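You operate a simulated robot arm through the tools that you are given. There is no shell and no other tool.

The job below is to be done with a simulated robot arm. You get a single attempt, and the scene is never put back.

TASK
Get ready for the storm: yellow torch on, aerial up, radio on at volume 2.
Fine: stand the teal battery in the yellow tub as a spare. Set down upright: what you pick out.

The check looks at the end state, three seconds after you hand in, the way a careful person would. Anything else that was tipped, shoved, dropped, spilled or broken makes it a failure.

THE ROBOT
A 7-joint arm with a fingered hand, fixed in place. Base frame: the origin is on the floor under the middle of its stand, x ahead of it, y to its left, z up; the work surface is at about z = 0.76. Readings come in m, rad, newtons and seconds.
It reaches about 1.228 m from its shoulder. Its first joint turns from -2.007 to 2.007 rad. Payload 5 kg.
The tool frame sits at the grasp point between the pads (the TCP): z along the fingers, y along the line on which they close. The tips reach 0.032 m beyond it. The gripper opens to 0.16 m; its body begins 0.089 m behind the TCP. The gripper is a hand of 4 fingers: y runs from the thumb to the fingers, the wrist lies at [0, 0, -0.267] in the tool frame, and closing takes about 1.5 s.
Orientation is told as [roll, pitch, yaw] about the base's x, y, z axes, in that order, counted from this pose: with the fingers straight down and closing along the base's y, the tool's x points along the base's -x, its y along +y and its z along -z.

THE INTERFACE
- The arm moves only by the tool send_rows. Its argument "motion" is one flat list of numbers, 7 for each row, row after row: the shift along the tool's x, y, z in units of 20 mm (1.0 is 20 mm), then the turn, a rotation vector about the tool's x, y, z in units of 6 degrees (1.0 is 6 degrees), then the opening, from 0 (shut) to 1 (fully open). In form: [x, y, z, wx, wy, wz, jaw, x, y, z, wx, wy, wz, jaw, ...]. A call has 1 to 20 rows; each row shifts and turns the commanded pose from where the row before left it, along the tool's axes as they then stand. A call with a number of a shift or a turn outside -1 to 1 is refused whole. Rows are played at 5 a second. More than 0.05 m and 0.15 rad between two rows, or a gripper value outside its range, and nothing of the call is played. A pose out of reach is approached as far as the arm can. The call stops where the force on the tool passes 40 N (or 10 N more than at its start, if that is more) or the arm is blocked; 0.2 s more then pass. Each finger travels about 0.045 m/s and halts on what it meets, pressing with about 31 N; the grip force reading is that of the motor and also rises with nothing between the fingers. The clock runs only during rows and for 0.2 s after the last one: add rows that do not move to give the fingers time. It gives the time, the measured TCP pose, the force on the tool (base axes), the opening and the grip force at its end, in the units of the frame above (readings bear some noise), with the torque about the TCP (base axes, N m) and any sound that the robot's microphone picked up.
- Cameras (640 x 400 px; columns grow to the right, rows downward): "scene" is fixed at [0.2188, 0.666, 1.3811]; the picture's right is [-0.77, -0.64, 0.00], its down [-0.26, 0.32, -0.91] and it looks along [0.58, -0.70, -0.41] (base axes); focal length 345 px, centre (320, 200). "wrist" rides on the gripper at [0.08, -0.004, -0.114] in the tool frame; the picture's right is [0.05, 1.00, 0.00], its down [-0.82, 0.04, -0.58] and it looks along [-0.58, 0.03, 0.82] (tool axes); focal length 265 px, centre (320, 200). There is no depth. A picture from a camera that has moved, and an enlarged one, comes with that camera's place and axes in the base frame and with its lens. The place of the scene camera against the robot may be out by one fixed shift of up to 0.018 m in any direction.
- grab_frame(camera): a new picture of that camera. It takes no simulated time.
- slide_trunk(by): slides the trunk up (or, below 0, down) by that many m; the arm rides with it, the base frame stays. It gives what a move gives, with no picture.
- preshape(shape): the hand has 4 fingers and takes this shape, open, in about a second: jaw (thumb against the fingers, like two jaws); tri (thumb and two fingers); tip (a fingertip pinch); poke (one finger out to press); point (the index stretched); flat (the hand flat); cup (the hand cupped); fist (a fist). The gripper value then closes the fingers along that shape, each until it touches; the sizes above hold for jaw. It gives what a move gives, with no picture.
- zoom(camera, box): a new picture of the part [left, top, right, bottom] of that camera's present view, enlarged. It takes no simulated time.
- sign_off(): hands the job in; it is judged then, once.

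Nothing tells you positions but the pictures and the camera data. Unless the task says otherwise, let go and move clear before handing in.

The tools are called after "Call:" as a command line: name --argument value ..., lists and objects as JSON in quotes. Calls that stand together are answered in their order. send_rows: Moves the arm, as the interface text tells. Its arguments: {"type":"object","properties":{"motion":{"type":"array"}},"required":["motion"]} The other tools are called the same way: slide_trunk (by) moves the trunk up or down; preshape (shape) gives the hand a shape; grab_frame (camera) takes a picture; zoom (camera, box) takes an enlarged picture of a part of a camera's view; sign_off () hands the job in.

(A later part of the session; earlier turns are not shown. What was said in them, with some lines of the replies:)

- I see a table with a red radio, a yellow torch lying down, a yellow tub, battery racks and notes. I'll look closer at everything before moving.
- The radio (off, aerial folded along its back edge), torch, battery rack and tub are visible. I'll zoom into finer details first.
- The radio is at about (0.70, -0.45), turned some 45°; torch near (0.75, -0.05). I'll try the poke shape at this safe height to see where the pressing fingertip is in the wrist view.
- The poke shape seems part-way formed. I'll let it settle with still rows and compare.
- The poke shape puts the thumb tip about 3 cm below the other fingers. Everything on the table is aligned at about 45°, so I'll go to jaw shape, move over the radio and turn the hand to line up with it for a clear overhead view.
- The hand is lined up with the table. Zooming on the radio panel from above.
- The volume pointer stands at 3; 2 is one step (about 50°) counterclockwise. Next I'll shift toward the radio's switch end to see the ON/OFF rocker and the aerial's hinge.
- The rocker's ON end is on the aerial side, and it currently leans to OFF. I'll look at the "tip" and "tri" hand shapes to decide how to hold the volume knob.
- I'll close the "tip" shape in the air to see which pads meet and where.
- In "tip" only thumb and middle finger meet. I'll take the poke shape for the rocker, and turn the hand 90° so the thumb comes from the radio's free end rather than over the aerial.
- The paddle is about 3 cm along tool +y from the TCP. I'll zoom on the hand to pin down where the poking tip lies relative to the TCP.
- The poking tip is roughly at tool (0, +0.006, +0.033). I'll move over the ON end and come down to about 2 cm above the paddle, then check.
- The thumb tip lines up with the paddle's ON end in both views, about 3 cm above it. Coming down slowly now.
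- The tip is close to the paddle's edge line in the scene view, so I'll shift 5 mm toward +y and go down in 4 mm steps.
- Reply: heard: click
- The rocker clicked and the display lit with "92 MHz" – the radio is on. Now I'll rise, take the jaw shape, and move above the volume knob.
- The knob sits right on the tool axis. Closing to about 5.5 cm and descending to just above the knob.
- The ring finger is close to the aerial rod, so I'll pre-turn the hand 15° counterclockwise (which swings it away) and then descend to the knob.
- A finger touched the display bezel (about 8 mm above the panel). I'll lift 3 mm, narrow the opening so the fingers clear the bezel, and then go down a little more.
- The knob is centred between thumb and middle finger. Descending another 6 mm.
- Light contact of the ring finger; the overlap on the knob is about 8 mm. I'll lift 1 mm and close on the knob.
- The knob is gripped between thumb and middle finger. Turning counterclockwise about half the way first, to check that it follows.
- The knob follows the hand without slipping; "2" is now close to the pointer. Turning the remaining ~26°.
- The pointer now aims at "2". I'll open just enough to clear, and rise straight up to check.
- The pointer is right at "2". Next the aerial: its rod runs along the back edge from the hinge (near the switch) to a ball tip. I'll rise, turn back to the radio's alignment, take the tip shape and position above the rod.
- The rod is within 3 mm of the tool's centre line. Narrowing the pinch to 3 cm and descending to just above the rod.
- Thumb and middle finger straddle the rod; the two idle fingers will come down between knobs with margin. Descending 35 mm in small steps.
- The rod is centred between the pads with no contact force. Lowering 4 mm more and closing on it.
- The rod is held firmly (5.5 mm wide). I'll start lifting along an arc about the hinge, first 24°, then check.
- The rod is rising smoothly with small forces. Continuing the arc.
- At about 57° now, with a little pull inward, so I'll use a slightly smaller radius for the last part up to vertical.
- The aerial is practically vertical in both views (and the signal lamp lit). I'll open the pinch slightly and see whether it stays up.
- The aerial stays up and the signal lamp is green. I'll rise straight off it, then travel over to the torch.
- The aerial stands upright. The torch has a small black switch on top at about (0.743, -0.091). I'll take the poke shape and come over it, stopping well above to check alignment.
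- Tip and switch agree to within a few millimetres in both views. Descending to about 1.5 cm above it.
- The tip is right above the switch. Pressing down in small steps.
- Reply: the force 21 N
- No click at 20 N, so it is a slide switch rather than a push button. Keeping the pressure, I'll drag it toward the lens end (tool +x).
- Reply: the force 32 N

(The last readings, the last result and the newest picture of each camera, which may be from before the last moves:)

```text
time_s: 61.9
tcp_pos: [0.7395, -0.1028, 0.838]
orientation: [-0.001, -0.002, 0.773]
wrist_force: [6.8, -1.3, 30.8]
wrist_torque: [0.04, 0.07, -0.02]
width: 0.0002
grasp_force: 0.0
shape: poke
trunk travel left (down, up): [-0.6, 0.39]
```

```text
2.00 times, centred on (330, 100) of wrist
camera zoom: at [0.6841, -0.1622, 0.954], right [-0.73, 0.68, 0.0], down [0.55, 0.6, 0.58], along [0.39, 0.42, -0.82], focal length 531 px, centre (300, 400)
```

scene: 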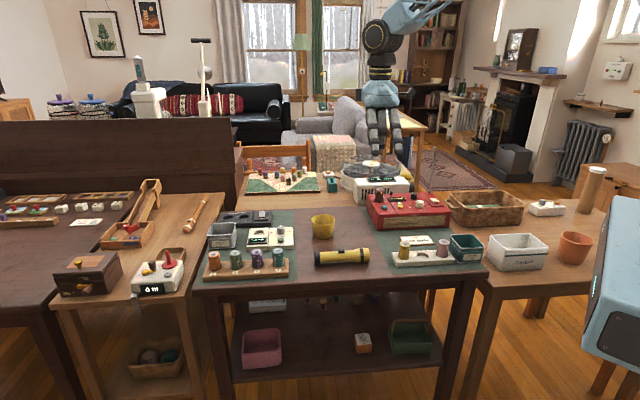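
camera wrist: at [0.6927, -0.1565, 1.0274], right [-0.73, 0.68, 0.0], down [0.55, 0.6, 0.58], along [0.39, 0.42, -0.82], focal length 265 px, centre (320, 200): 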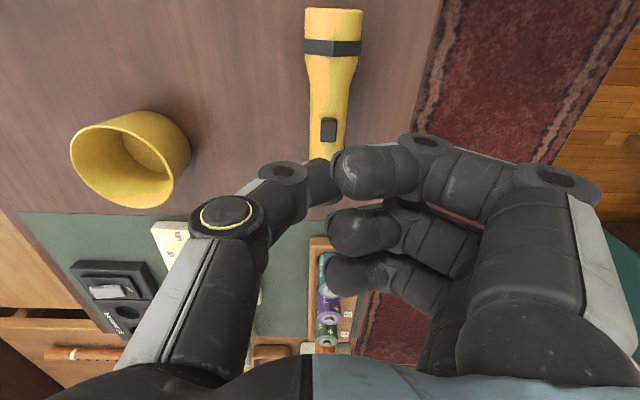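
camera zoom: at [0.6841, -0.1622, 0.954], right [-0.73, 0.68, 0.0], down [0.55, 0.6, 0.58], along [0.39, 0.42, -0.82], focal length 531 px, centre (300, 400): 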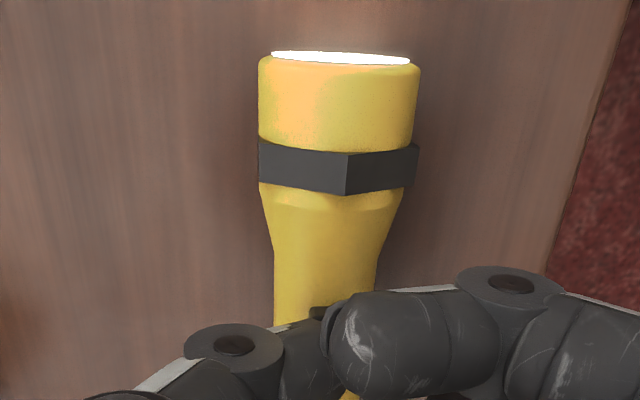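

The lens is lit – the torch is on. I'll lift straight off and move toward the battery rack for a look.

Call:
send_rows --motion '[0, 0, -0.3, 0, 0, 0, 1, 0, 0, -0.7, 0, 0, 0, 1, 0, 0, -1, 0, 0, 0, 1, 0, 0, -1, 0, 0, 0, 1, 0, 0, -1, 0, 0, 0, 1, 0, 0, -1, 0, 0, 0, 1, 0, 0, -1, 0, 0, 0, 1, 0, 0, -1, 0, 0, 0, 1, 0, 0, -1, 0, 0, 0, 1, 0, 0, -1, 0, 0, 0, 1, 0, 0, -1, 0, 0, 0, 1, -1, 0, -1, 0, 0, 0, 1, -1, 0, 0, 0, 0, 0, 1, -1, 0, 0, 0, 0, 0, 1, -1, 0, 0, 0, 0, 0, 1, -1, 0, 0, 0, 0, 0, 1, -1, 0, 0, 0, 0, 0, 1]'

Call:
preshape --shape "jaw"

Call:
grab_frame --camera "wrist"

Call:
grab_frame --camera "scene"

```text
time_s: 65.5
tcp_pos: [0.8239, -0.0206, 1.058]
orientation: [0.0, -0.001, 0.773]
wrist_force: [0.0, 0.4, 0.8]
wrist_torque: [-0.01, -0.01, 0.01]
width: 0.0
grasp_force: 0.0
shape: poke
trunk travel left (down, up): [-0.6, 0.39]
```

```text
time_s: 66.4
tcp_pos: [0.8244, -0.0207, 1.0586]
orientation: [-0.002, 0.0, 0.771]
wrist_force: [0.3, 0.6, 0.2]
wrist_torque: [0.0, 0.02, 0.0]
width: 0.1599
grasp_force: 0.1
shape: jaw
trunk travel left (down, up): [-0.6, 0.39]
```

```text
taken
camera wrist: at [0.7704, -0.0792, 1.1726], right [-0.73, 0.68, 0.0], down [0.55, 0.6, 0.58], along [0.39, 0.42, -0.82], focal length 265 px, centre (320, 200)
```

wrist: 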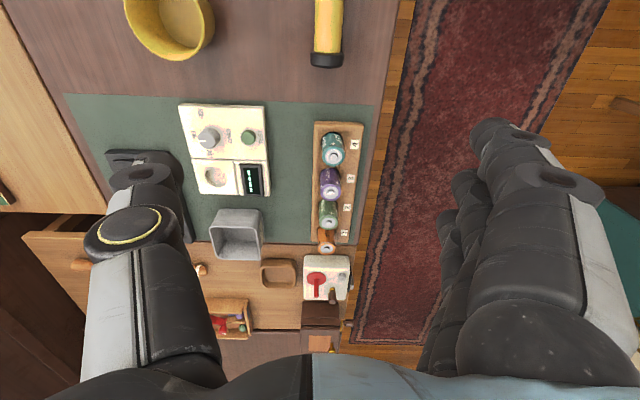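

```text
taken
```

scene: 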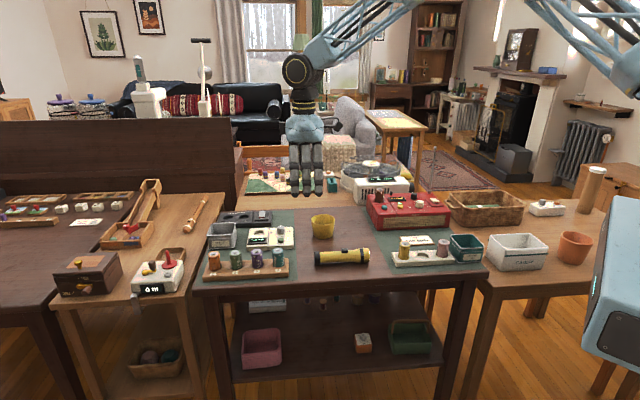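

Call:
zoom --camera "wrist" --box '[270, 100, 400, 260]'

Call:
zoom --camera "scene" --box '[300, 200, 400, 280]'

Call:
zoom --camera "wrist" --box '[110, 0, 250, 80]'

```text
2.50 times, centred on (335, 180) of wrist
camera zoom: at [0.7704, -0.0792, 1.1726], right [-0.73, 0.68, 0.0], down [0.55, 0.6, 0.58], along [0.39, 0.42, -0.82], focal length 664 px, centre (282, 250)
```

zoom: 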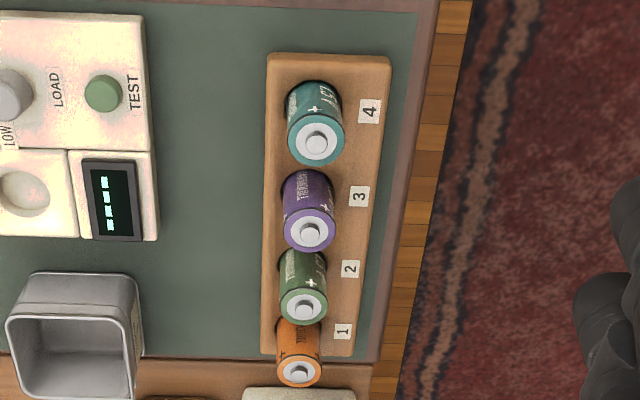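

```text
5.00 times, centred on (350, 240) of scene
camera zoom: at [0.2188, 0.666, 1.3811], right [-0.77, -0.64, 0.0], down [-0.26, 0.32, -0.91], along [0.58, -0.7, -0.41], focal length 1726 px, centre (170, 0)
```

zoom: 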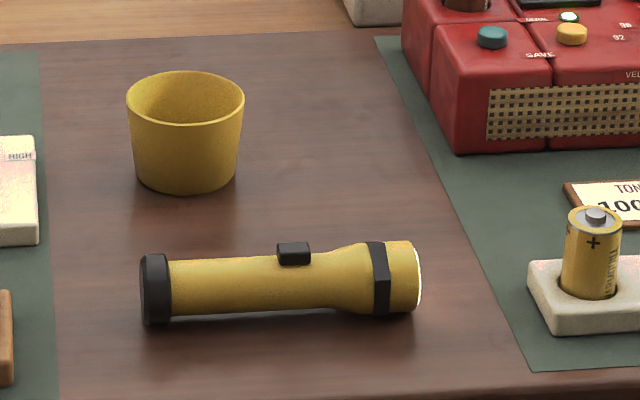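

```text
4.57 times, centred on (180, 40) of wrist
camera zoom: at [0.7704, -0.0792, 1.1726], right [-0.73, 0.68, 0.0], down [0.55, 0.6, 0.58], along [0.39, 0.42, -0.82], focal length 1213 px, centre (960, 931)
```

zoom: 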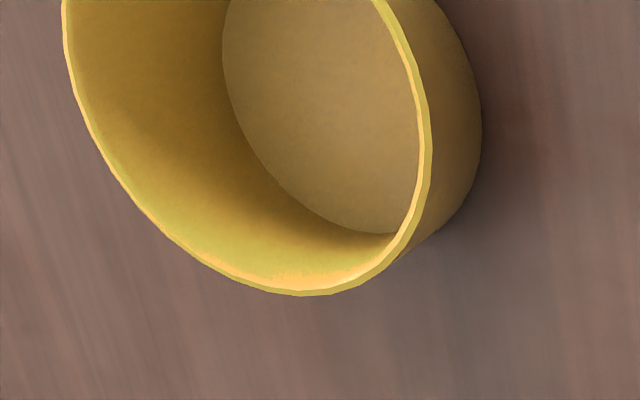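

The torch's lens is lit. The teal battery (no. 4) is at about (0.87, 0.06). I'll use the tip pinch (thumb + middle) so neighbours aren't touched, and move above it for a second bearing.

Call:
preshape --shape "tip"

Call:
send_rows --motion '[-0.9, 0.25, 0, 0, 0, 0, 1, -0.9, 0.25, 0, 0, 0, 0, 1, -0.9, 0.25, 0, 0, 0, 0, 1, -0.9, 0.25, 0, 0, 0, 0, 1, -0.84, 0.25, 0, 0, 0, 0, 1]'

Call:
grab_frame --camera "wrist"

Call:
zoom --camera "wrist" --box '[270, 40, 400, 160]'

Call:
zoom --camera "scene" --box '[190, 130, 350, 290]'

```text
time_s: 67.3
tcp_pos: [0.8251, -0.0209, 1.0579]
orientation: [0.0, 0.002, 0.771]
wrist_force: [-0.6, -0.2, 0.4]
wrist_torque: [-0.01, 0.01, 0.01]
width: 0.1596
grasp_force: 0.1
shape: tip
trunk travel left (down, up): [-0.6, 0.39]
```

```text
time_s: 68.5
tcp_pos: [0.8708, 0.0602, 1.0581]
orientation: [0.0, 0.001, 0.773]
wrist_force: [-0.4, 0.7, -0.5]
wrist_torque: [-0.01, 0.02, -0.01]
width: 0.1599
grasp_force: 0.1
shape: tip
trunk travel left (down, up): [-0.6, 0.39]
```

```text
taken
camera wrist: at [0.8163, 0.0017, 1.172], right [-0.73, 0.68, 0.0], down [0.55, 0.6, 0.58], along [0.39, 0.42, -0.82], focal length 265 px, centre (320, 200)
```

wrist: 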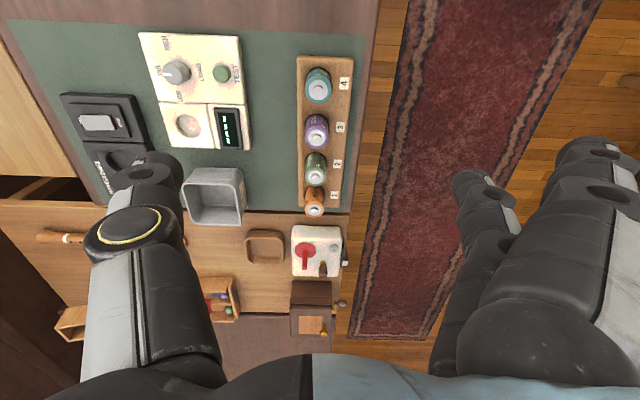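

```text
3.33 times, centred on (335, 100) of wrist
camera zoom: at [0.8163, 0.0017, 1.172], right [-0.73, 0.68, 0.0], down [0.55, 0.6, 0.58], along [0.39, 0.42, -0.82], focal length 885 px, centre (270, 533)
```

zoom: 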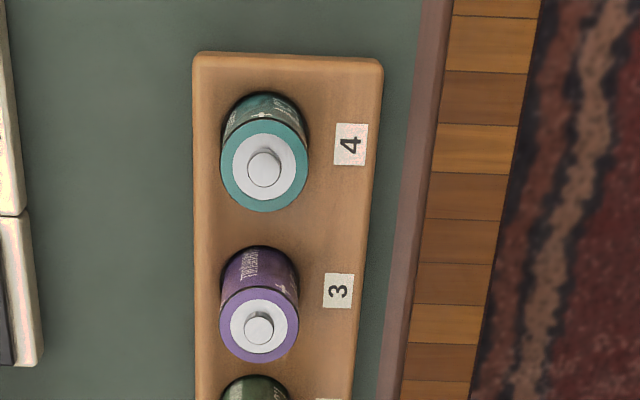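

```text
2.50 times, centred on (270, 210) of scene
camera zoom: at [0.2188, 0.666, 1.3811], right [-0.77, -0.64, 0.0], down [-0.26, 0.32, -0.91], along [0.58, -0.7, -0.41], focal length 863 px, centre (445, 175)
```

zoom: 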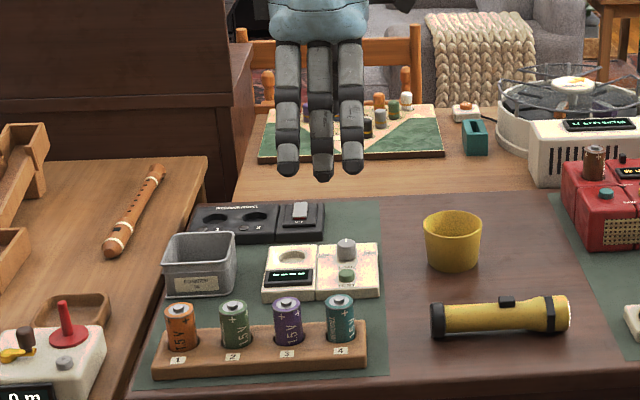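

The battery top is at z ≈ 0.820, directly below the TCP. Narrowing to about 6.5 cm and descending to just above it.

Call:
send_rows --motion '[0, 0, 1, 0, 0, 0, 0.42, 0, 0, 1, 0, 0, 0, 0.42, 0, 0, 1, 0, 0, 0, 0.42, 0, 0, 1, 0, 0, 0, 0.42, 0, 0, 1, 0, 0, 0, 0.42, 0, 0, 1, 0, 0, 0, 0.42, 0, 0, 1, 0, 0, 0, 0.42, 0, 0, 1, 0, 0, 0, 0.42]'

Call:
grab_frame --camera "wrist"

Call:
zoom --camera "scene" --box '[200, 180, 320, 290]'

```text
time_s: 70.3
tcp_pos: [0.8714, 0.0588, 0.8973]
orientation: [0.001, -0.001, 0.771]
wrist_force: [0.8, 0.3, 0.1]
wrist_torque: [-0.03, 0.03, 0.01]
width: 0.068
grasp_force: 0.1
shape: tip
trunk travel left (down, up): [-0.6, 0.39]
```

```text
taken
camera wrist: at [0.8169, 0.0003, 1.0111], right [-0.73, 0.68, 0.0], down [0.55, 0.6, 0.58], along [0.39, 0.42, -0.82], focal length 265 px, centre (320, 200)
```

wrist: 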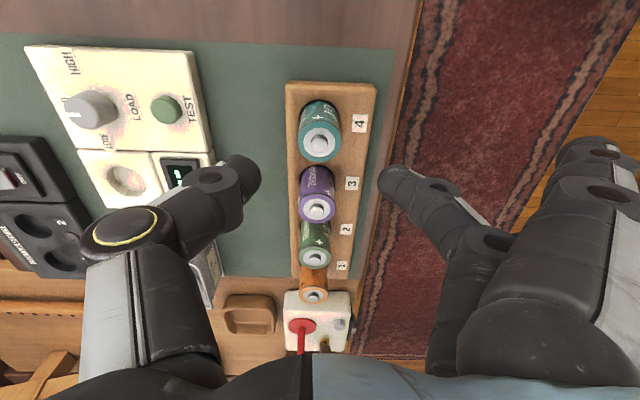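

```text
3.64 times, centred on (260, 235) of scene
camera zoom: at [0.2188, 0.666, 1.3811], right [-0.77, -0.64, 0.0], down [-0.26, 0.32, -0.91], along [0.58, -0.7, -0.41], focal length 1255 px, centre (538, 73)
```

zoom: 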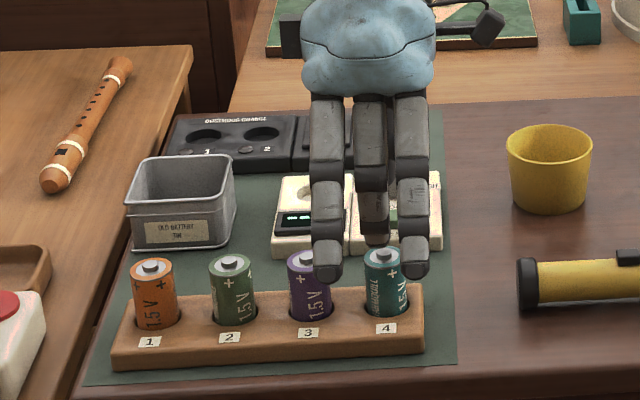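

Centred on the battery. Going down until the tips are about 16 mm below its top, then closing.

Call:
send_rows --motion '[0, 0, 0.8, 0, 0, 0, 0.42, 0, 0, 0.8, 0, 0, 0, 0.42, 0, 0, 0.8, 0, 0, 0, 0.42, 0, 0, 0.6, 0, 0, 0, 0.42]'

Call:
send_rows --motion '[0, 0, 0, 0, 0, 0, 0.3, 0, 0, 0, 0, 0, 0, 0.2, 0, 0, 0, 0, 0, 0, 0.1, 0, 0, 0, 0, 0, 0, 0, 0, 0, 0, 0, 0, 0, 0, 0, 0, 0, 0, 0, 0, 0]'

Call:
zoom --camera "wrist" --box '[220, 100, 420, 240]'

Call:
zoom --camera "scene" --box '[220, 210, 320, 290]'

```text
time_s: 71.3
tcp_pos: [0.8709, 0.06, 0.8381]
orientation: [0.0, 0.0, 0.772]
wrist_force: [0.8, 0.4, 0.7]
wrist_torque: [0.02, -0.01, 0.02]
width: 0.0681
grasp_force: 0.0
shape: tip
trunk travel left (down, up): [-0.6, 0.39]
```

```text
time_s: 72.7
tcp_pos: [0.8707, 0.0605, 0.8381]
orientation: [-0.001, 0.001, 0.772]
wrist_force: [0.1, -0.1, 0.4]
wrist_torque: [0.03, -0.01, 0.0]
width: 0.0266
grasp_force: 31.2
shape: tip
trunk travel left (down, up): [-0.6, 0.39]
```

```text
2.86 times, centred on (320, 170) of wrist
camera zoom: at [0.8169, 0.0015, 0.9525], right [-0.73, 0.68, 0.0], down [0.55, 0.6, 0.58], along [0.39, 0.42, -0.82], focal length 758 px, centre (320, 286)
```

zoom: 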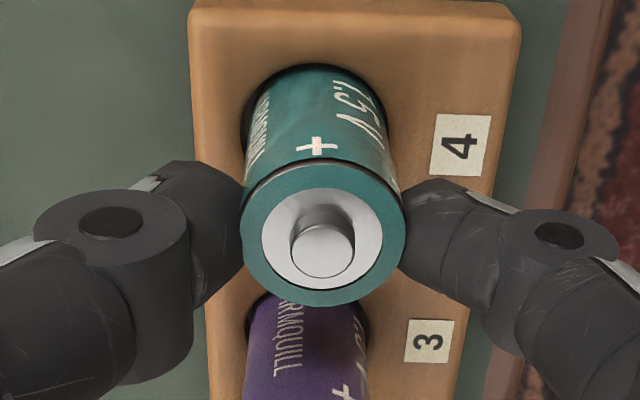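

```text
5.00 times, centred on (270, 250) of scene
camera zoom: at [0.2188, 0.666, 1.3811], right [-0.77, -0.64, 0.0], down [-0.26, 0.32, -0.91], along [0.58, -0.7, -0.41], focal length 1726 px, centre (570, -50)
```

zoom: 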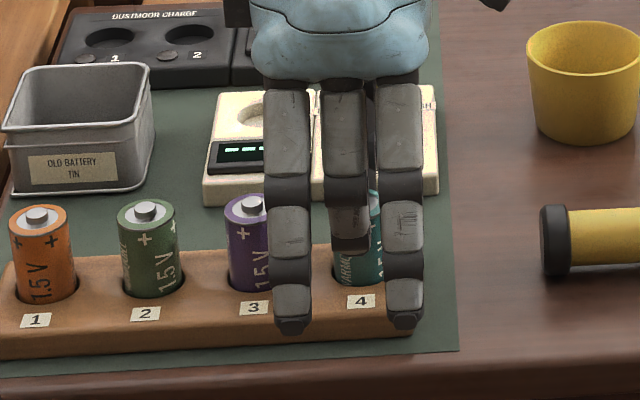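

The battery is gripped near its top. Lifting straight up and checking.

Call:
send_rows --motion '[0, 0, -0.5, 0, 0, 0, 0, 0, 0, -0.8, 0, 0, 0, 0, 0, 0, -1, 0, 0, 0, 0, 0, 0, -1, 0, 0, 0, 0, 0, 0, -1, 0, 0, 0, 0, 0, 0, -1, 0, 0, 0, 0, 0, 0, -1, 0, 0, 0, 0]'

Call:
grab_frame --camera "wrist"

Call:
zoom --camera "scene" --box '[200, 170, 340, 290]'

```text
time_s: 74.3
tcp_pos: [0.87, 0.0596, 0.9639]
orientation: [0.001, 0.0, 0.773]
wrist_force: [0.0, 0.0, -2.2]
wrist_torque: [0.0, 0.01, 0.0]
width: 0.0266
grasp_force: 31.2
shape: tip
trunk travel left (down, up): [-0.6, 0.39]
```

```text
taken
camera wrist: at [0.8154, 0.0014, 1.0787], right [-0.73, 0.68, 0.0], down [0.56, 0.6, 0.58], along [0.39, 0.42, -0.82], focal length 265 px, centre (320, 200)
```

wrist: 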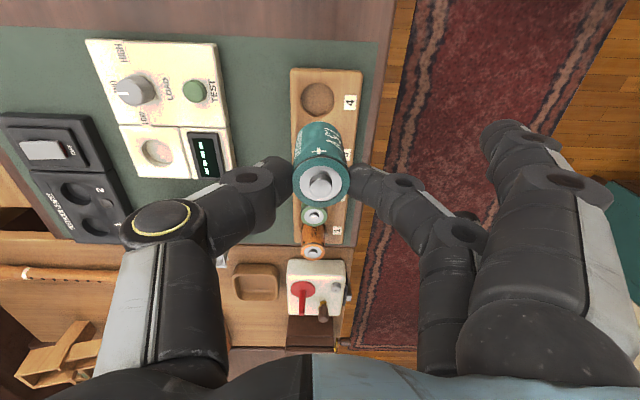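

```text
3.33 times, centred on (270, 230) of scene
camera zoom: at [0.2188, 0.666, 1.3811], right [-0.77, -0.64, 0.0], down [-0.26, 0.32, -0.91], along [0.58, -0.7, -0.41], focal length 1151 px, centre (487, 100)
```

zoom: 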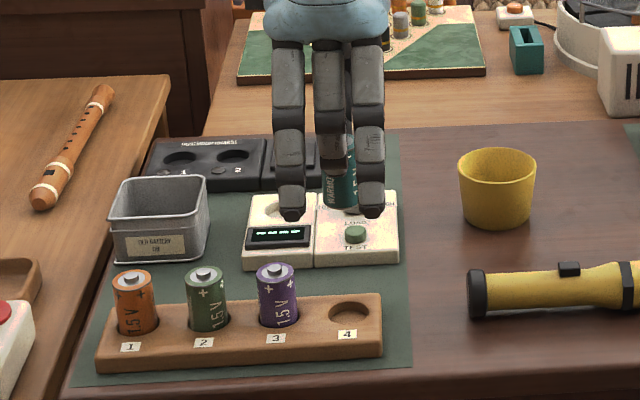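

The battery hangs upright in the pinch. Rising a bit more and carrying it over toward the yellow tub.

Call:
send_rows --motion '[0, 0, -1, 0, 0, 0, 0, 0, 0, -1, 0, 0, 0, 0, 0.7, -0.9, 0, 0, 0, 0, 0, 0.7, -0.9, 0, 0, 0, 0, 0, 0.7, -0.9, 0, 0, 0, 0, 0, 0.7, -0.9, 0, 0, 0, 0, 0, 0.7, -0.9, 0, 0, 0, 0, 0, 0.7, -0.9, 0, 0, 0, 0, 0, 0.7, -0.9, 0, 0, 0, 0, 0, 0.7, -0.9, 0, 0, 0, 0, 0, 0.7, -0.9, 0, 0, 0, 0, 0, 0.7, -0.9, 0, 0, 0, 0, 0]'

Call:
grab_frame --camera "wrist"

Call:
zoom --camera "scene" --box '[240, 130, 400, 290]'

```text
time_s: 76.9
tcp_pos: [0.8964, -0.1677, 1.0036]
orientation: [0.002, 0.0, 0.774]
wrist_force: [0.2, 0.2, -1.1]
wrist_torque: [0.0, -0.03, 0.03]
width: 0.0264
grasp_force: 31.2
shape: tip
trunk travel left (down, up): [-0.6, 0.39]
```

```text
taken
camera wrist: at [0.842, -0.2259, 1.1177], right [-0.73, 0.68, 0.0], down [0.56, 0.6, 0.58], along [0.39, 0.42, -0.82], focal length 265 px, centre (320, 200)
```

wrist: 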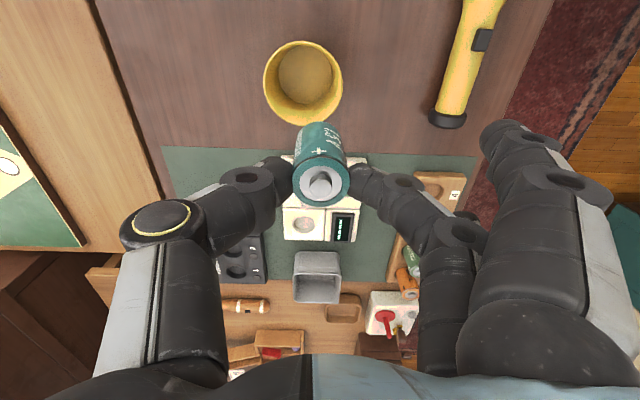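

```text
2.50 times, centred on (320, 210) of scene
camera zoom: at [0.2188, 0.666, 1.3811], right [-0.77, -0.64, 0.0], down [-0.26, 0.32, -0.91], along [0.58, -0.7, -0.41], focal length 863 px, centre (320, 175)
```

zoom: 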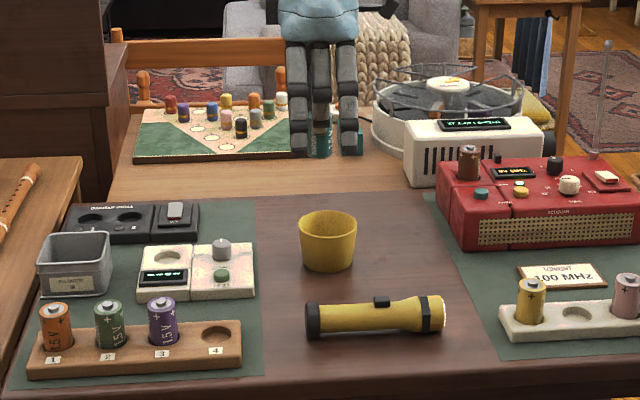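

The tub's centre lies about (+19, -18) mm from the tool axis. Shifting over it and checking again.

Call:
send_rows --motion '[0.5, -0.46, 0, 0, 0, 0, 0, 0.5, -0.46, 0, 0, 0, 0, 0, 0, 0, 0, 0, 0, 0, 0]'

Call:
grab_frame --camera "wrist"

Call:
zoom --camera "wrist" --box '[240, 20, 400, 220]'

Call:
zoom --camera "scene" --box '[280, 160, 370, 250]'

```text
time_s: 77.7
tcp_pos: [0.8959, -0.1945, 1.004]
orientation: [0.0, 0.001, 0.77]
wrist_force: [-0.3, 0.1, -1.2]
wrist_torque: [0.0, -0.02, -0.01]
width: 0.0266
grasp_force: 30.7
shape: tip
trunk travel left (down, up): [-0.6, 0.39]
```

```text
taken
camera wrist: at [0.8408, -0.2528, 1.1182], right [-0.73, 0.68, 0.0], down [0.55, 0.6, 0.58], along [0.39, 0.42, -0.82], focal length 265 px, centre (320, 200)
```

wrist: 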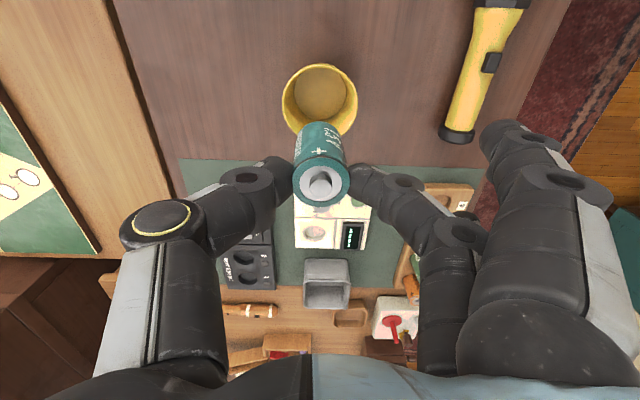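

```text
2.00 times, centred on (320, 120) of wrist
camera zoom: at [0.8408, -0.2528, 1.1182], right [-0.73, 0.68, 0.0], down [0.55, 0.6, 0.58], along [0.39, 0.42, -0.82], focal length 531 px, centre (320, 360)
```

zoom: 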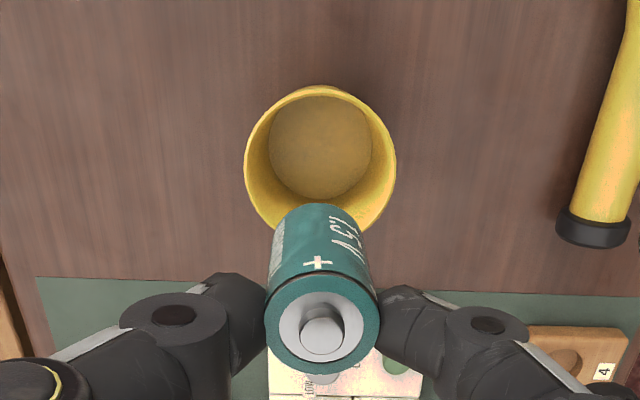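

```text
4.44 times, centred on (325, 205) of scene
camera zoom: at [0.2188, 0.666, 1.3811], right [-0.77, -0.64, 0.0], down [-0.26, 0.32, -0.91], along [0.58, -0.7, -0.41], focal length 1534 px, centre (298, 178)
```

zoom: 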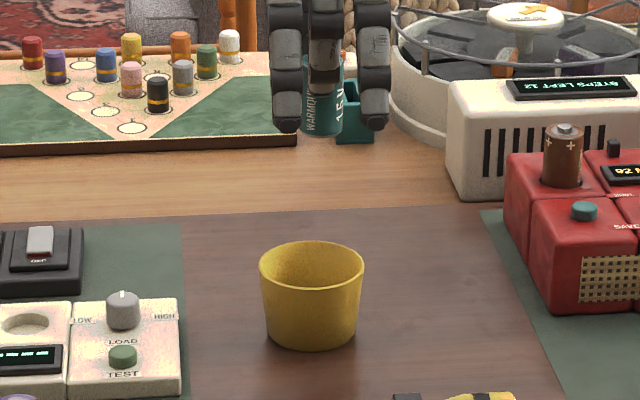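

Battery and tub are aligned to within a few millimetres. Shifting 2.5 mm and descending to just above the rim for a check.

Call:
send_rows --motion '[-0.12, 0, 0.5, 0, 0, 0, 0, 0, 0, 0.9, 0, 0, 0, 0, 0, 0, 0.9, 0, 0, 0, 0, 0, 0, 0.9, 0, 0, 0, 0, 0, 0, 0.9, 0, 0, 0, 0, 0, 0, 0.7, 0, 0, 0, 0]'

Call:
zoom --camera "wrist" --box '[220, 60, 420, 240]'

Call:
zoom --camera "scene" --box '[280, 170, 370, 260]'

```text
time_s: 79.1
tcp_pos: [0.8961, -0.1925, 0.9075]
orientation: [0.0, 0.001, 0.772]
wrist_force: [1.0, -0.1, -0.9]
wrist_torque: [0.0, 0.0, 0.01]
width: 0.0267
grasp_force: 31.1
shape: tip
trunk travel left (down, up): [-0.6, 0.39]
```

```text
2.22 times, centred on (320, 150) of wrist
camera zoom: at [0.8424, -0.2515, 1.0219], right [-0.73, 0.68, 0.0], down [0.56, 0.6, 0.58], along [0.39, 0.42, -0.82], focal length 590 px, centre (320, 311)
```

zoom: 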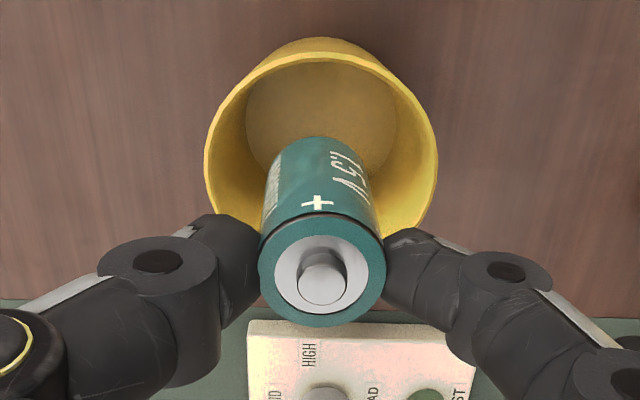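

```text
4.44 times, centred on (325, 215) of scene
camera zoom: at [0.2188, 0.666, 1.3811], right [-0.77, -0.64, 0.0], down [-0.26, 0.32, -0.91], along [0.58, -0.7, -0.41], focal length 1534 px, centre (298, 133)
```

zoom: 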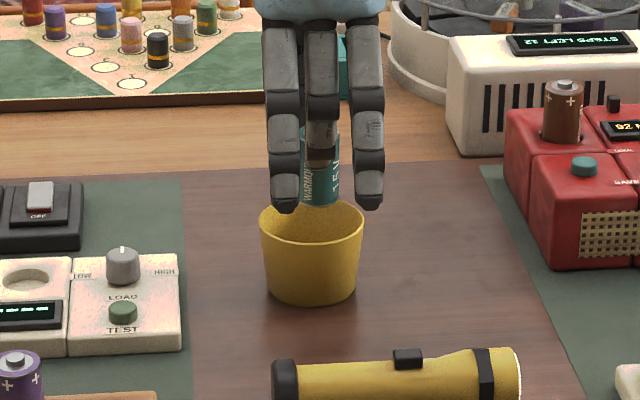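

Call:
zoom --camera "scene" --box '[300, 190, 350, 240]'

Call:
zoom --camera "wrist" --box '[270, 60, 370, 180]'

```text
8.00 times, centred on (325, 215) of scene
camera zoom: at [0.2188, 0.666, 1.3811], right [-0.77, -0.64, 0.0], down [-0.26, 0.32, -0.91], along [0.58, -0.7, -0.41], focal length 2761 px, centre (280, 80)
```

zoom: 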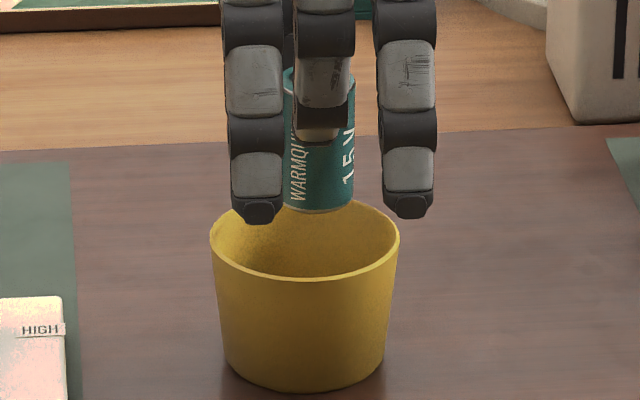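

```text
3.33 times, centred on (320, 120) of wrist
camera zoom: at [0.8424, -0.2515, 1.0219], right [-0.73, 0.68, 0.0], down [0.56, 0.6, 0.58], along [0.39, 0.42, -0.82], focal length 885 px, centre (320, 467)
```

zoom: 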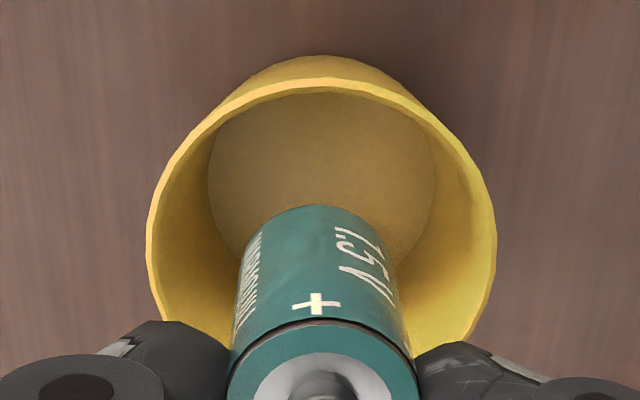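

Both views put the battery inside the tub with margin; I'll shift 3 mm to split the small difference and lower it in.

Call:
send_rows --motion '[-0.15, 0, 0.3, 0, 0, 0, 0, 0, 0, 0.7, 0, 0, 0, 0, 0, 0, 0.7, 0, 0, 0, 0, 0, 0, 0.5, 0, 0, 0, 0, 0, 0, 0.2, 0, 0, 0, 0]'

Call:
zoom --camera "scene" --box '[300, 190, 350, 240]'

Call:
zoom --camera "wrist" --box '[220, 60, 420, 240]'

```text
time_s: 80.3
tcp_pos: [0.8991, -0.1899, 0.8604]
orientation: [0.0, 0.0, 0.771]
wrist_force: [-0.3, -0.5, -1.5]
wrist_torque: [0.0, 0.03, -0.01]
width: 0.0265
grasp_force: 30.8
shape: tip
trunk travel left (down, up): [-0.6, 0.39]
```

```text
8.00 times, centred on (325, 215) of scene
camera zoom: at [0.2188, 0.666, 1.3811], right [-0.77, -0.64, 0.0], down [-0.26, 0.32, -0.91], along [0.58, -0.7, -0.41], focal length 2761 px, centre (280, 80)
```

zoom: 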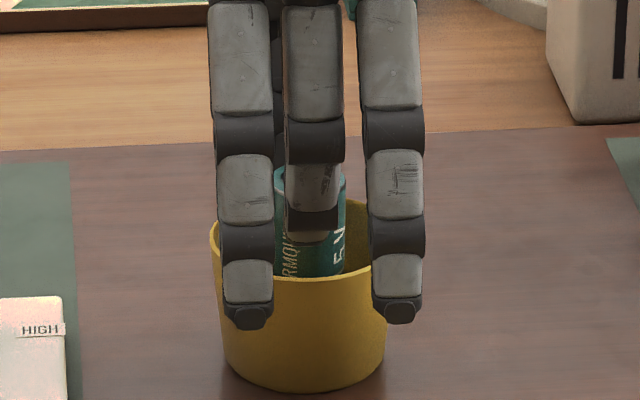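

```text
2.22 times, centred on (320, 150) of wrist
camera zoom: at [0.8447, -0.2488, 0.9745], right [-0.73, 0.68, 0.0], down [0.55, 0.6, 0.58], along [0.39, 0.42, -0.82], focal length 590 px, centre (320, 311)
```

zoom: 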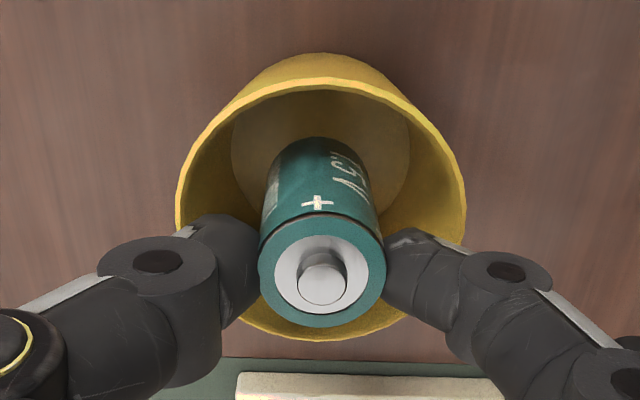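

The battery is inside the tub, about 1.5 cm above its floor. Lowering in 2 mm steps until it touches.

Call:
send_rows --motion '[0, 0, 0.2, 0, 0, 0, 0, 0, 0, 0.15, 0, 0, 0, 0, 0, 0, 0.1, 0, 0, 0, 0]'

```text
time_s: 81.1
tcp_pos: [0.8998, -0.1906, 0.8505]
orientation: [-0.001, -0.001, 0.772]
wrist_force: [-0.2, 0.6, -1.3]
wrist_torque: [0.01, -0.03, 0.0]
width: 0.0264
grasp_force: 31.0
shape: tip
trunk travel left (down, up): [-0.6, 0.39]
```

Call:
send_rows --motion '[0, 0, 0.1, 0, 0, 0, 0, 0, 0, 0.1, 0, 0, 0, 0]'

Call:
zoom --camera "scene" --box '[300, 190, 350, 240]'

Call:
zoom --camera "wrist" --box '[220, 60, 420, 240]'

```text
time_s: 81.7
tcp_pos: [0.8985, -0.1899, 0.8458]
orientation: [0.001, 0.001, 0.772]
wrist_force: [0.5, 0.9, -1.2]
wrist_torque: [0.0, -0.01, -0.03]
width: 0.0265
grasp_force: 30.8
shape: tip
trunk travel left (down, up): [-0.6, 0.39]
```

```text
8.00 times, centred on (325, 215) of scene
camera zoom: at [0.2188, 0.666, 1.3811], right [-0.77, -0.64, 0.0], down [-0.26, 0.32, -0.91], along [0.58, -0.7, -0.41], focal length 2761 px, centre (280, 80)
```

zoom: 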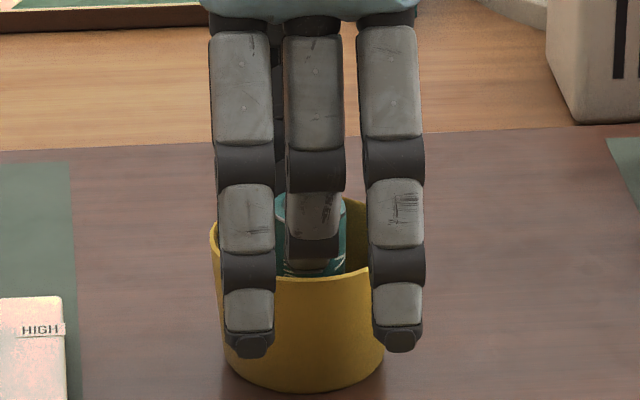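

```text
2.22 times, centred on (320, 150) of wrist
camera zoom: at [0.8446, -0.2492, 0.9612], right [-0.73, 0.68, 0.0], down [0.55, 0.6, 0.58], along [0.39, 0.42, -0.82], focal length 590 px, centre (320, 311)
```

zoom: 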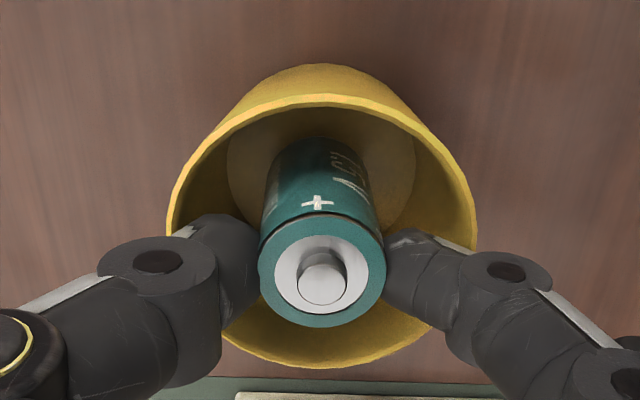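

No contact yet; the rack-grasp height was 0.838, so the floor should come near that. Continuing slowly.

Call:
send_rows --motion '[0, 0, 0.1, 0, 0, 0, 0, 0, 0, 0.1, 0, 0, 0, 0, 0, 0, 0.1, 0, 0, 0, 0]'

```text
time_s: 82.5
tcp_pos: [0.8985, -0.1903, 0.8421]
orientation: [-0.001, 0.0, 0.771]
wrist_force: [-1.3, -0.3, 5.6]
wrist_torque: [0.06, 0.09, 0.02]
width: 0.0262
grasp_force: 31.0
shape: tip
trunk travel left (down, up): [-0.6, 0.39]
```

Contact: the battery stands on the tub floor (upward force 5.6 N). I'll ease off 1 mm and open only a few millimetres so the fingers don't push the tub.

Call:
send_rows --motion '[0, 0, -0.05, 0, 0, 0, 0, 0, 0, 0, 0, 0, 0, 0.18, 0, 0, 0, 0, 0, 0, 0.2, 0, 0, 0, 0, 0, 0, 0.2]'

Call:
zoom --camera "wrist" --box '[220, 60, 420, 240]'

Call:
zoom --camera "scene" --box '[290, 190, 360, 260]'

```text
time_s: 83.5
tcp_pos: [0.8987, -0.1906, 0.8434]
orientation: [-0.001, -0.001, 0.771]
wrist_force: [-1.1, -0.4, 5.7]
wrist_torque: [0.12, 0.07, 0.06]
width: 0.0306
grasp_force: 0.1
shape: tip
trunk travel left (down, up): [-0.6, 0.39]
```

```text
2.22 times, centred on (320, 150) of wrist
camera zoom: at [0.8442, -0.2491, 0.9569], right [-0.73, 0.68, 0.0], down [0.55, 0.6, 0.58], along [0.39, 0.42, -0.82], focal length 590 px, centre (320, 311)
```

zoom: 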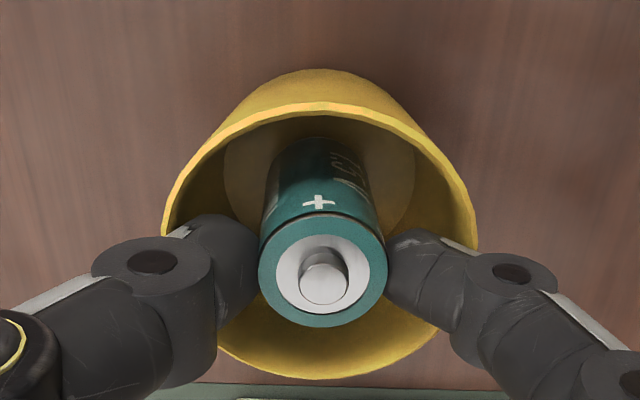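

```text
5.71 times, centred on (325, 225) of scene
camera zoom: at [0.2188, 0.666, 1.3811], right [-0.77, -0.64, 0.0], down [-0.26, 0.32, -0.91], along [0.58, -0.7, -0.41], focal length 1972 px, centre (291, 57)
```

zoom: 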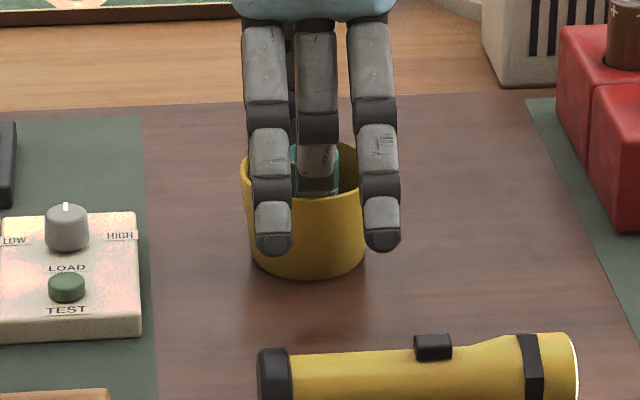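

There is still a light upward force, probably a finger resting on the rim. I'll rise a few millimetres and see that the battery stays put.

Call:
send_rows --motion '[0, 0, -0.1, 0, 0, 0, 0.2, 0, 0, -0.1, 0, 0, 0, 0.2]'

Call:
zoom --camera "wrist" --box '[220, 60, 420, 240]'

Call:
zoom --camera "scene" --box '[290, 190, 360, 260]'

```text
time_s: 84.1
tcp_pos: [0.8988, -0.1907, 0.8451]
orientation: [0.002, 0.001, 0.772]
wrist_force: [0.0, 0.0, -1.0]
wrist_torque: [0.03, 0.05, -0.01]
width: 0.0312
grasp_force: 0.0
shape: tip
trunk travel left (down, up): [-0.6, 0.39]
```

```text
2.22 times, centred on (320, 150) of wrist
camera zoom: at [0.8443, -0.249, 0.9598], right [-0.73, 0.68, 0.0], down [0.55, 0.6, 0.58], along [0.39, 0.42, -0.82], focal length 590 px, centre (320, 311)
```

zoom: 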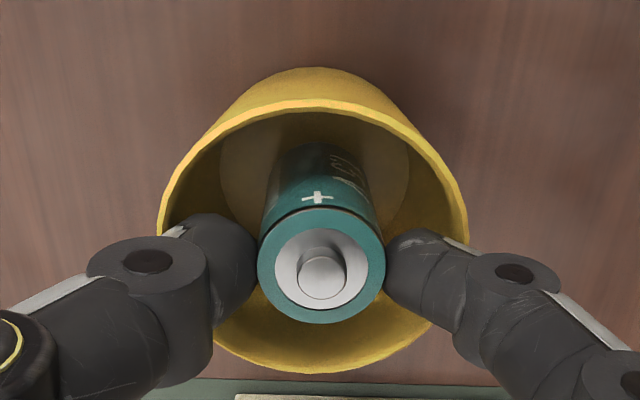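

```text
5.71 times, centred on (325, 225) of scene
camera zoom: at [0.2188, 0.666, 1.3811], right [-0.77, -0.64, 0.0], down [-0.26, 0.32, -0.91], along [0.58, -0.7, -0.41], focal length 1972 px, centre (291, 57)
```

zoom: 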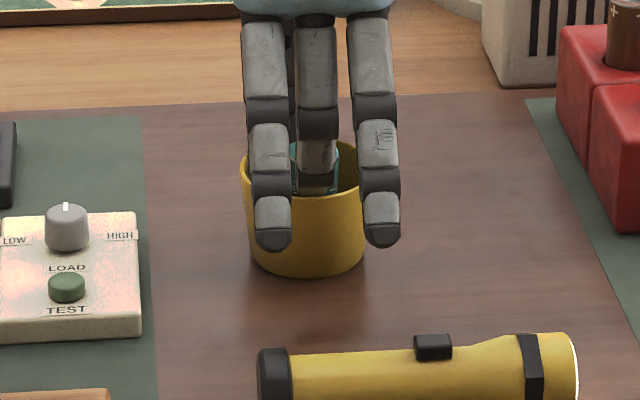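

The battery stayed while the hand rose, so it's free. Lifting the hand clear slowly.

Call:
send_rows --motion '[0, 0, -0.2, 0, 0, 0, 0.21, 0, 0, -0.3, 0, 0, 0, 0.21, 0, 0, -0.4, 0, 0, 0, 0.21, 0, 0, -0.5, 0, 0, 0, 0.21]'

Call:
zoom --camera "wrist" --box '[220, 60, 420, 240]'

Call:
zoom --camera "scene" --box '[290, 190, 360, 260]'

```text
time_s: 85.1
tcp_pos: [0.8981, -0.1906, 0.8731]
orientation: [0.001, -0.001, 0.771]
wrist_force: [0.4, -0.6, 0.8]
wrist_torque: [-0.01, 0.0, 0.01]
width: 0.0332
grasp_force: 0.0
shape: tip
trunk travel left (down, up): [-0.6, 0.39]
```

```text
2.22 times, centred on (320, 150) of wrist
camera zoom: at [0.8443, -0.2492, 0.9881], right [-0.73, 0.68, 0.0], down [0.56, 0.6, 0.58], along [0.39, 0.42, -0.82], focal length 590 px, centre (320, 311)
```

zoom: 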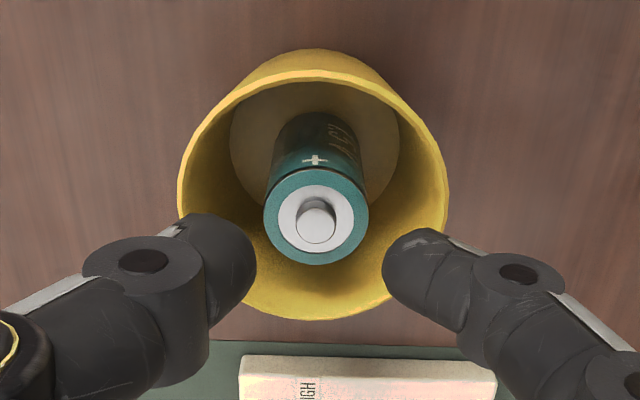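

```text
5.71 times, centred on (325, 225) of scene
camera zoom: at [0.2188, 0.666, 1.3811], right [-0.77, -0.64, 0.0], down [-0.26, 0.32, -0.91], along [0.58, -0.7, -0.41], focal length 1972 px, centre (291, 57)
```

zoom: 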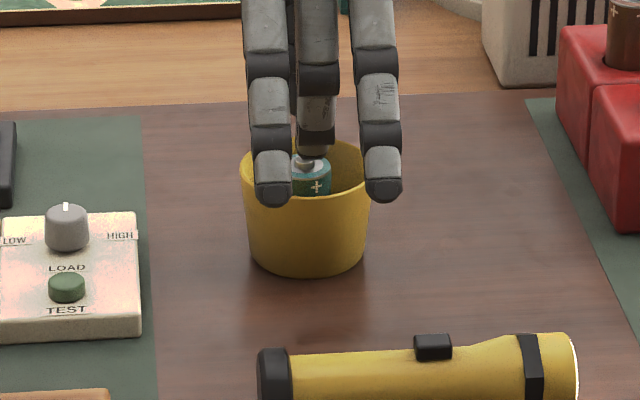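

The battery stands upright in the tub. Rising well clear and checking everything.

Call:
send_rows --motion '[0, 0, -0.8, 0, 0, 0, 0.21, 0, 0, -1, 0, 0, 0, 0.21, 0, 0, -1, 0, 0, 0, 0.21, 0, 0, -1, 0, 0, 0, 0.21, 0, 0, -1, 0, 0, 0, 0.21, 0, 0, -1, 0, 0, 0, 0.21, 0, 0, -1, 0, 0, 0, 0.21, 0, 0, -1, 0, 0, 0, 0.21, 0, 0, -1, 0, 0, 0, 0.21, 0, 0, -1, 0, 0, 0, 0.21, 0, 0, -1, 0, 0, 0, 0.21, 0, 0, -1, 0, 0, 0, 0.21]'

Call:
grab_frame --camera "scene"

Call:
zoom --camera "scene" --box '[290, 190, 400, 280]'

Call:
zoom --camera "scene" --box '[370, 130, 450, 230]'

Call:
grab_frame --camera "wrist"

```text
time_s: 87.7
tcp_pos: [0.8984, -0.1903, 1.11]
orientation: [0.001, -0.001, 0.773]
wrist_force: [0.9, 0.9, 0.9]
wrist_torque: [-0.01, 0.03, 0.02]
width: 0.0332
grasp_force: 0.1
shape: tip
trunk travel left (down, up): [-0.6, 0.39]
```

```text
taken
```

scene: 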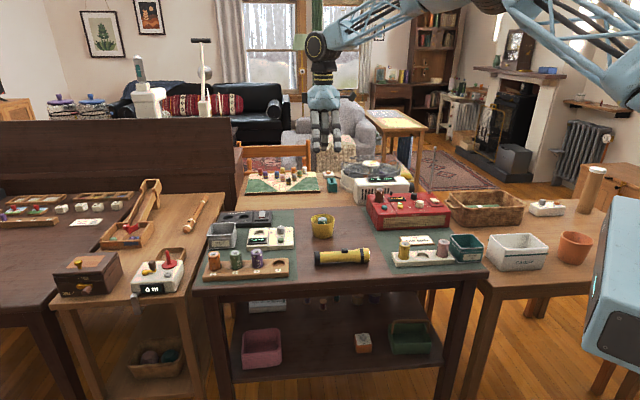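

```text
4.44 times, centred on (345, 235) of scene
camera zoom: at [0.2188, 0.666, 1.3811], right [-0.77, -0.64, 0.0], down [-0.26, 0.32, -0.91], along [0.58, -0.7, -0.41], focal length 1534 px, centre (209, 44)
```

zoom: 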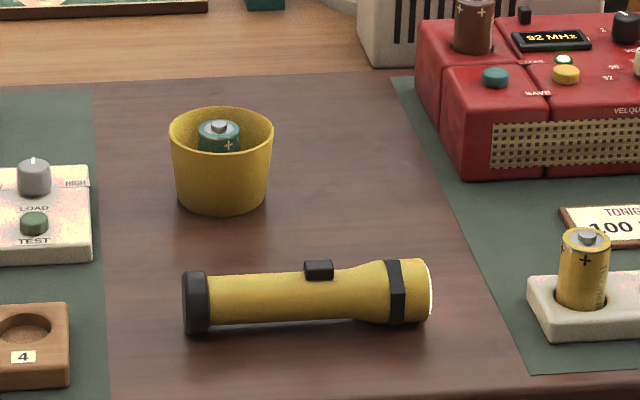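

```text
4.00 times, centred on (410, 180) of scene
camera zoom: at [0.2188, 0.666, 1.3811], right [-0.77, -0.64, 0.0], down [-0.26, 0.32, -0.91], along [0.58, -0.7, -0.41], focal length 1381 px, centre (-40, 280)
```

zoom: 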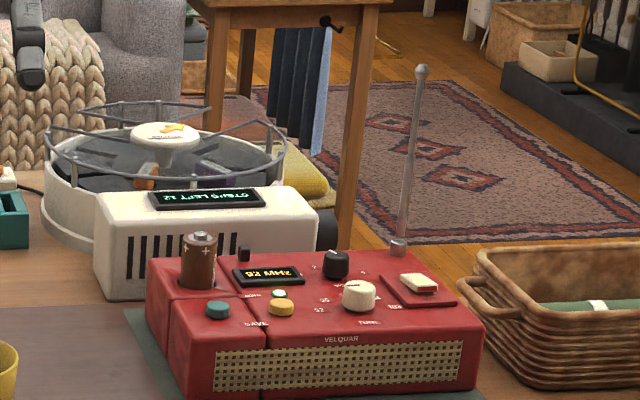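

```text
taken
camera wrist: at [0.844, -0.2489, 1.2243], right [-0.73, 0.68, 0.0], down [0.55, 0.6, 0.58], along [0.39, 0.42, -0.82], focal length 265 px, centre (320, 200)
```

wrist: 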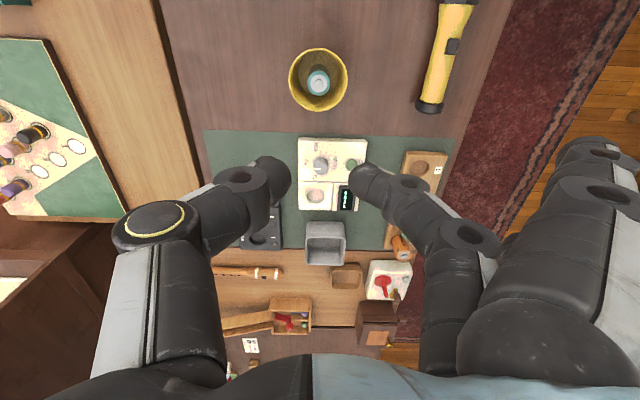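

Everything looks in place. One last check of the volume pointer and torch after the later moves.

Call:
zoom --camera "scene" --box '[380, 170, 440, 220]'

Call:
zoom --camera "scene" --box '[310, 240, 380, 275]'

Call:
zoom --camera "wrist" --box '[280, 40, 360, 120]'

```text
8.00 times, centred on (410, 195) of scene
camera zoom: at [0.2188, 0.666, 1.3811], right [-0.77, -0.64, 0.0], down [-0.26, 0.32, -0.91], along [0.58, -0.7, -0.41], focal length 2761 px, centre (-400, 240)
```

zoom: 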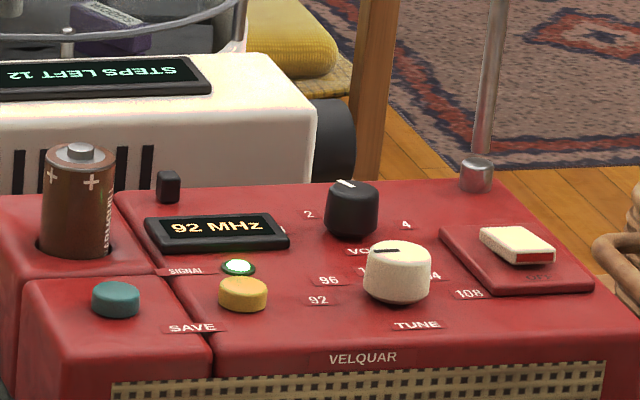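

```text
9.14 times, centred on (345, 258) of scene
camera zoom: at [0.2188, 0.666, 1.3811], right [-0.77, -0.64, 0.0], down [-0.26, 0.32, -0.91], along [0.58, -0.7, -0.41], focal length 3156 px, centre (91, -326)
```

zoom: 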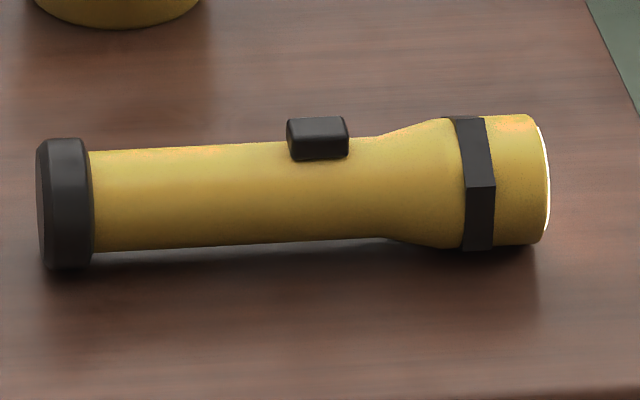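

```text
5.00 times, centred on (320, 80) of wrist
camera zoom: at [0.844, -0.2489, 1.2243], right [-0.73, 0.68, 0.0], down [0.55, 0.6, 0.58], along [0.39, 0.42, -0.82], focal length 1327 px, centre (320, 800)
```

zoom: 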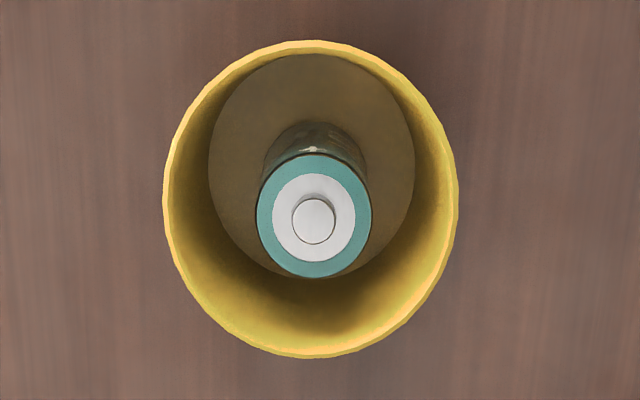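

The torch is lit, and the aerial is upright with the signal lamp green. The radio is on with its pointer at 2, and the teal battery stands upright in the yellow tub. The hand is well clear and nothing else was moved, so I'm handing in.

Call:
sign_off

```text
The job is handed in.
```

The storm setup is done and handed in. I don't have the check's verdict yet, but the final pictures showed everything in place:

- **Torch:** I slid the switch on the yellow torch toward the lens, and the lens is lit.
- **Aerial:** It stands within a few degrees of vertical and stayed up when I let go. The radio's signal lamp turned green.
- **Radio:** It is switched on and the display reads 92 MHz. I turned the volume knob from 3 down to 2, and the pointer sits on the 2 mark.
- **Spare battery:** The teal battery from slot 4 stands upright in the yellow tub.

I left the tuning at 92 MHz. The card on the table says "Tonight 100 MHz", but you didn't ask for a station change.

While setting the battery down, a finger seemed to rest lightly on the tub's rim and may have shifted the tub by about 2 mm. It stayed upright, and I saw nothing else out of place. The hand is clear of the table.
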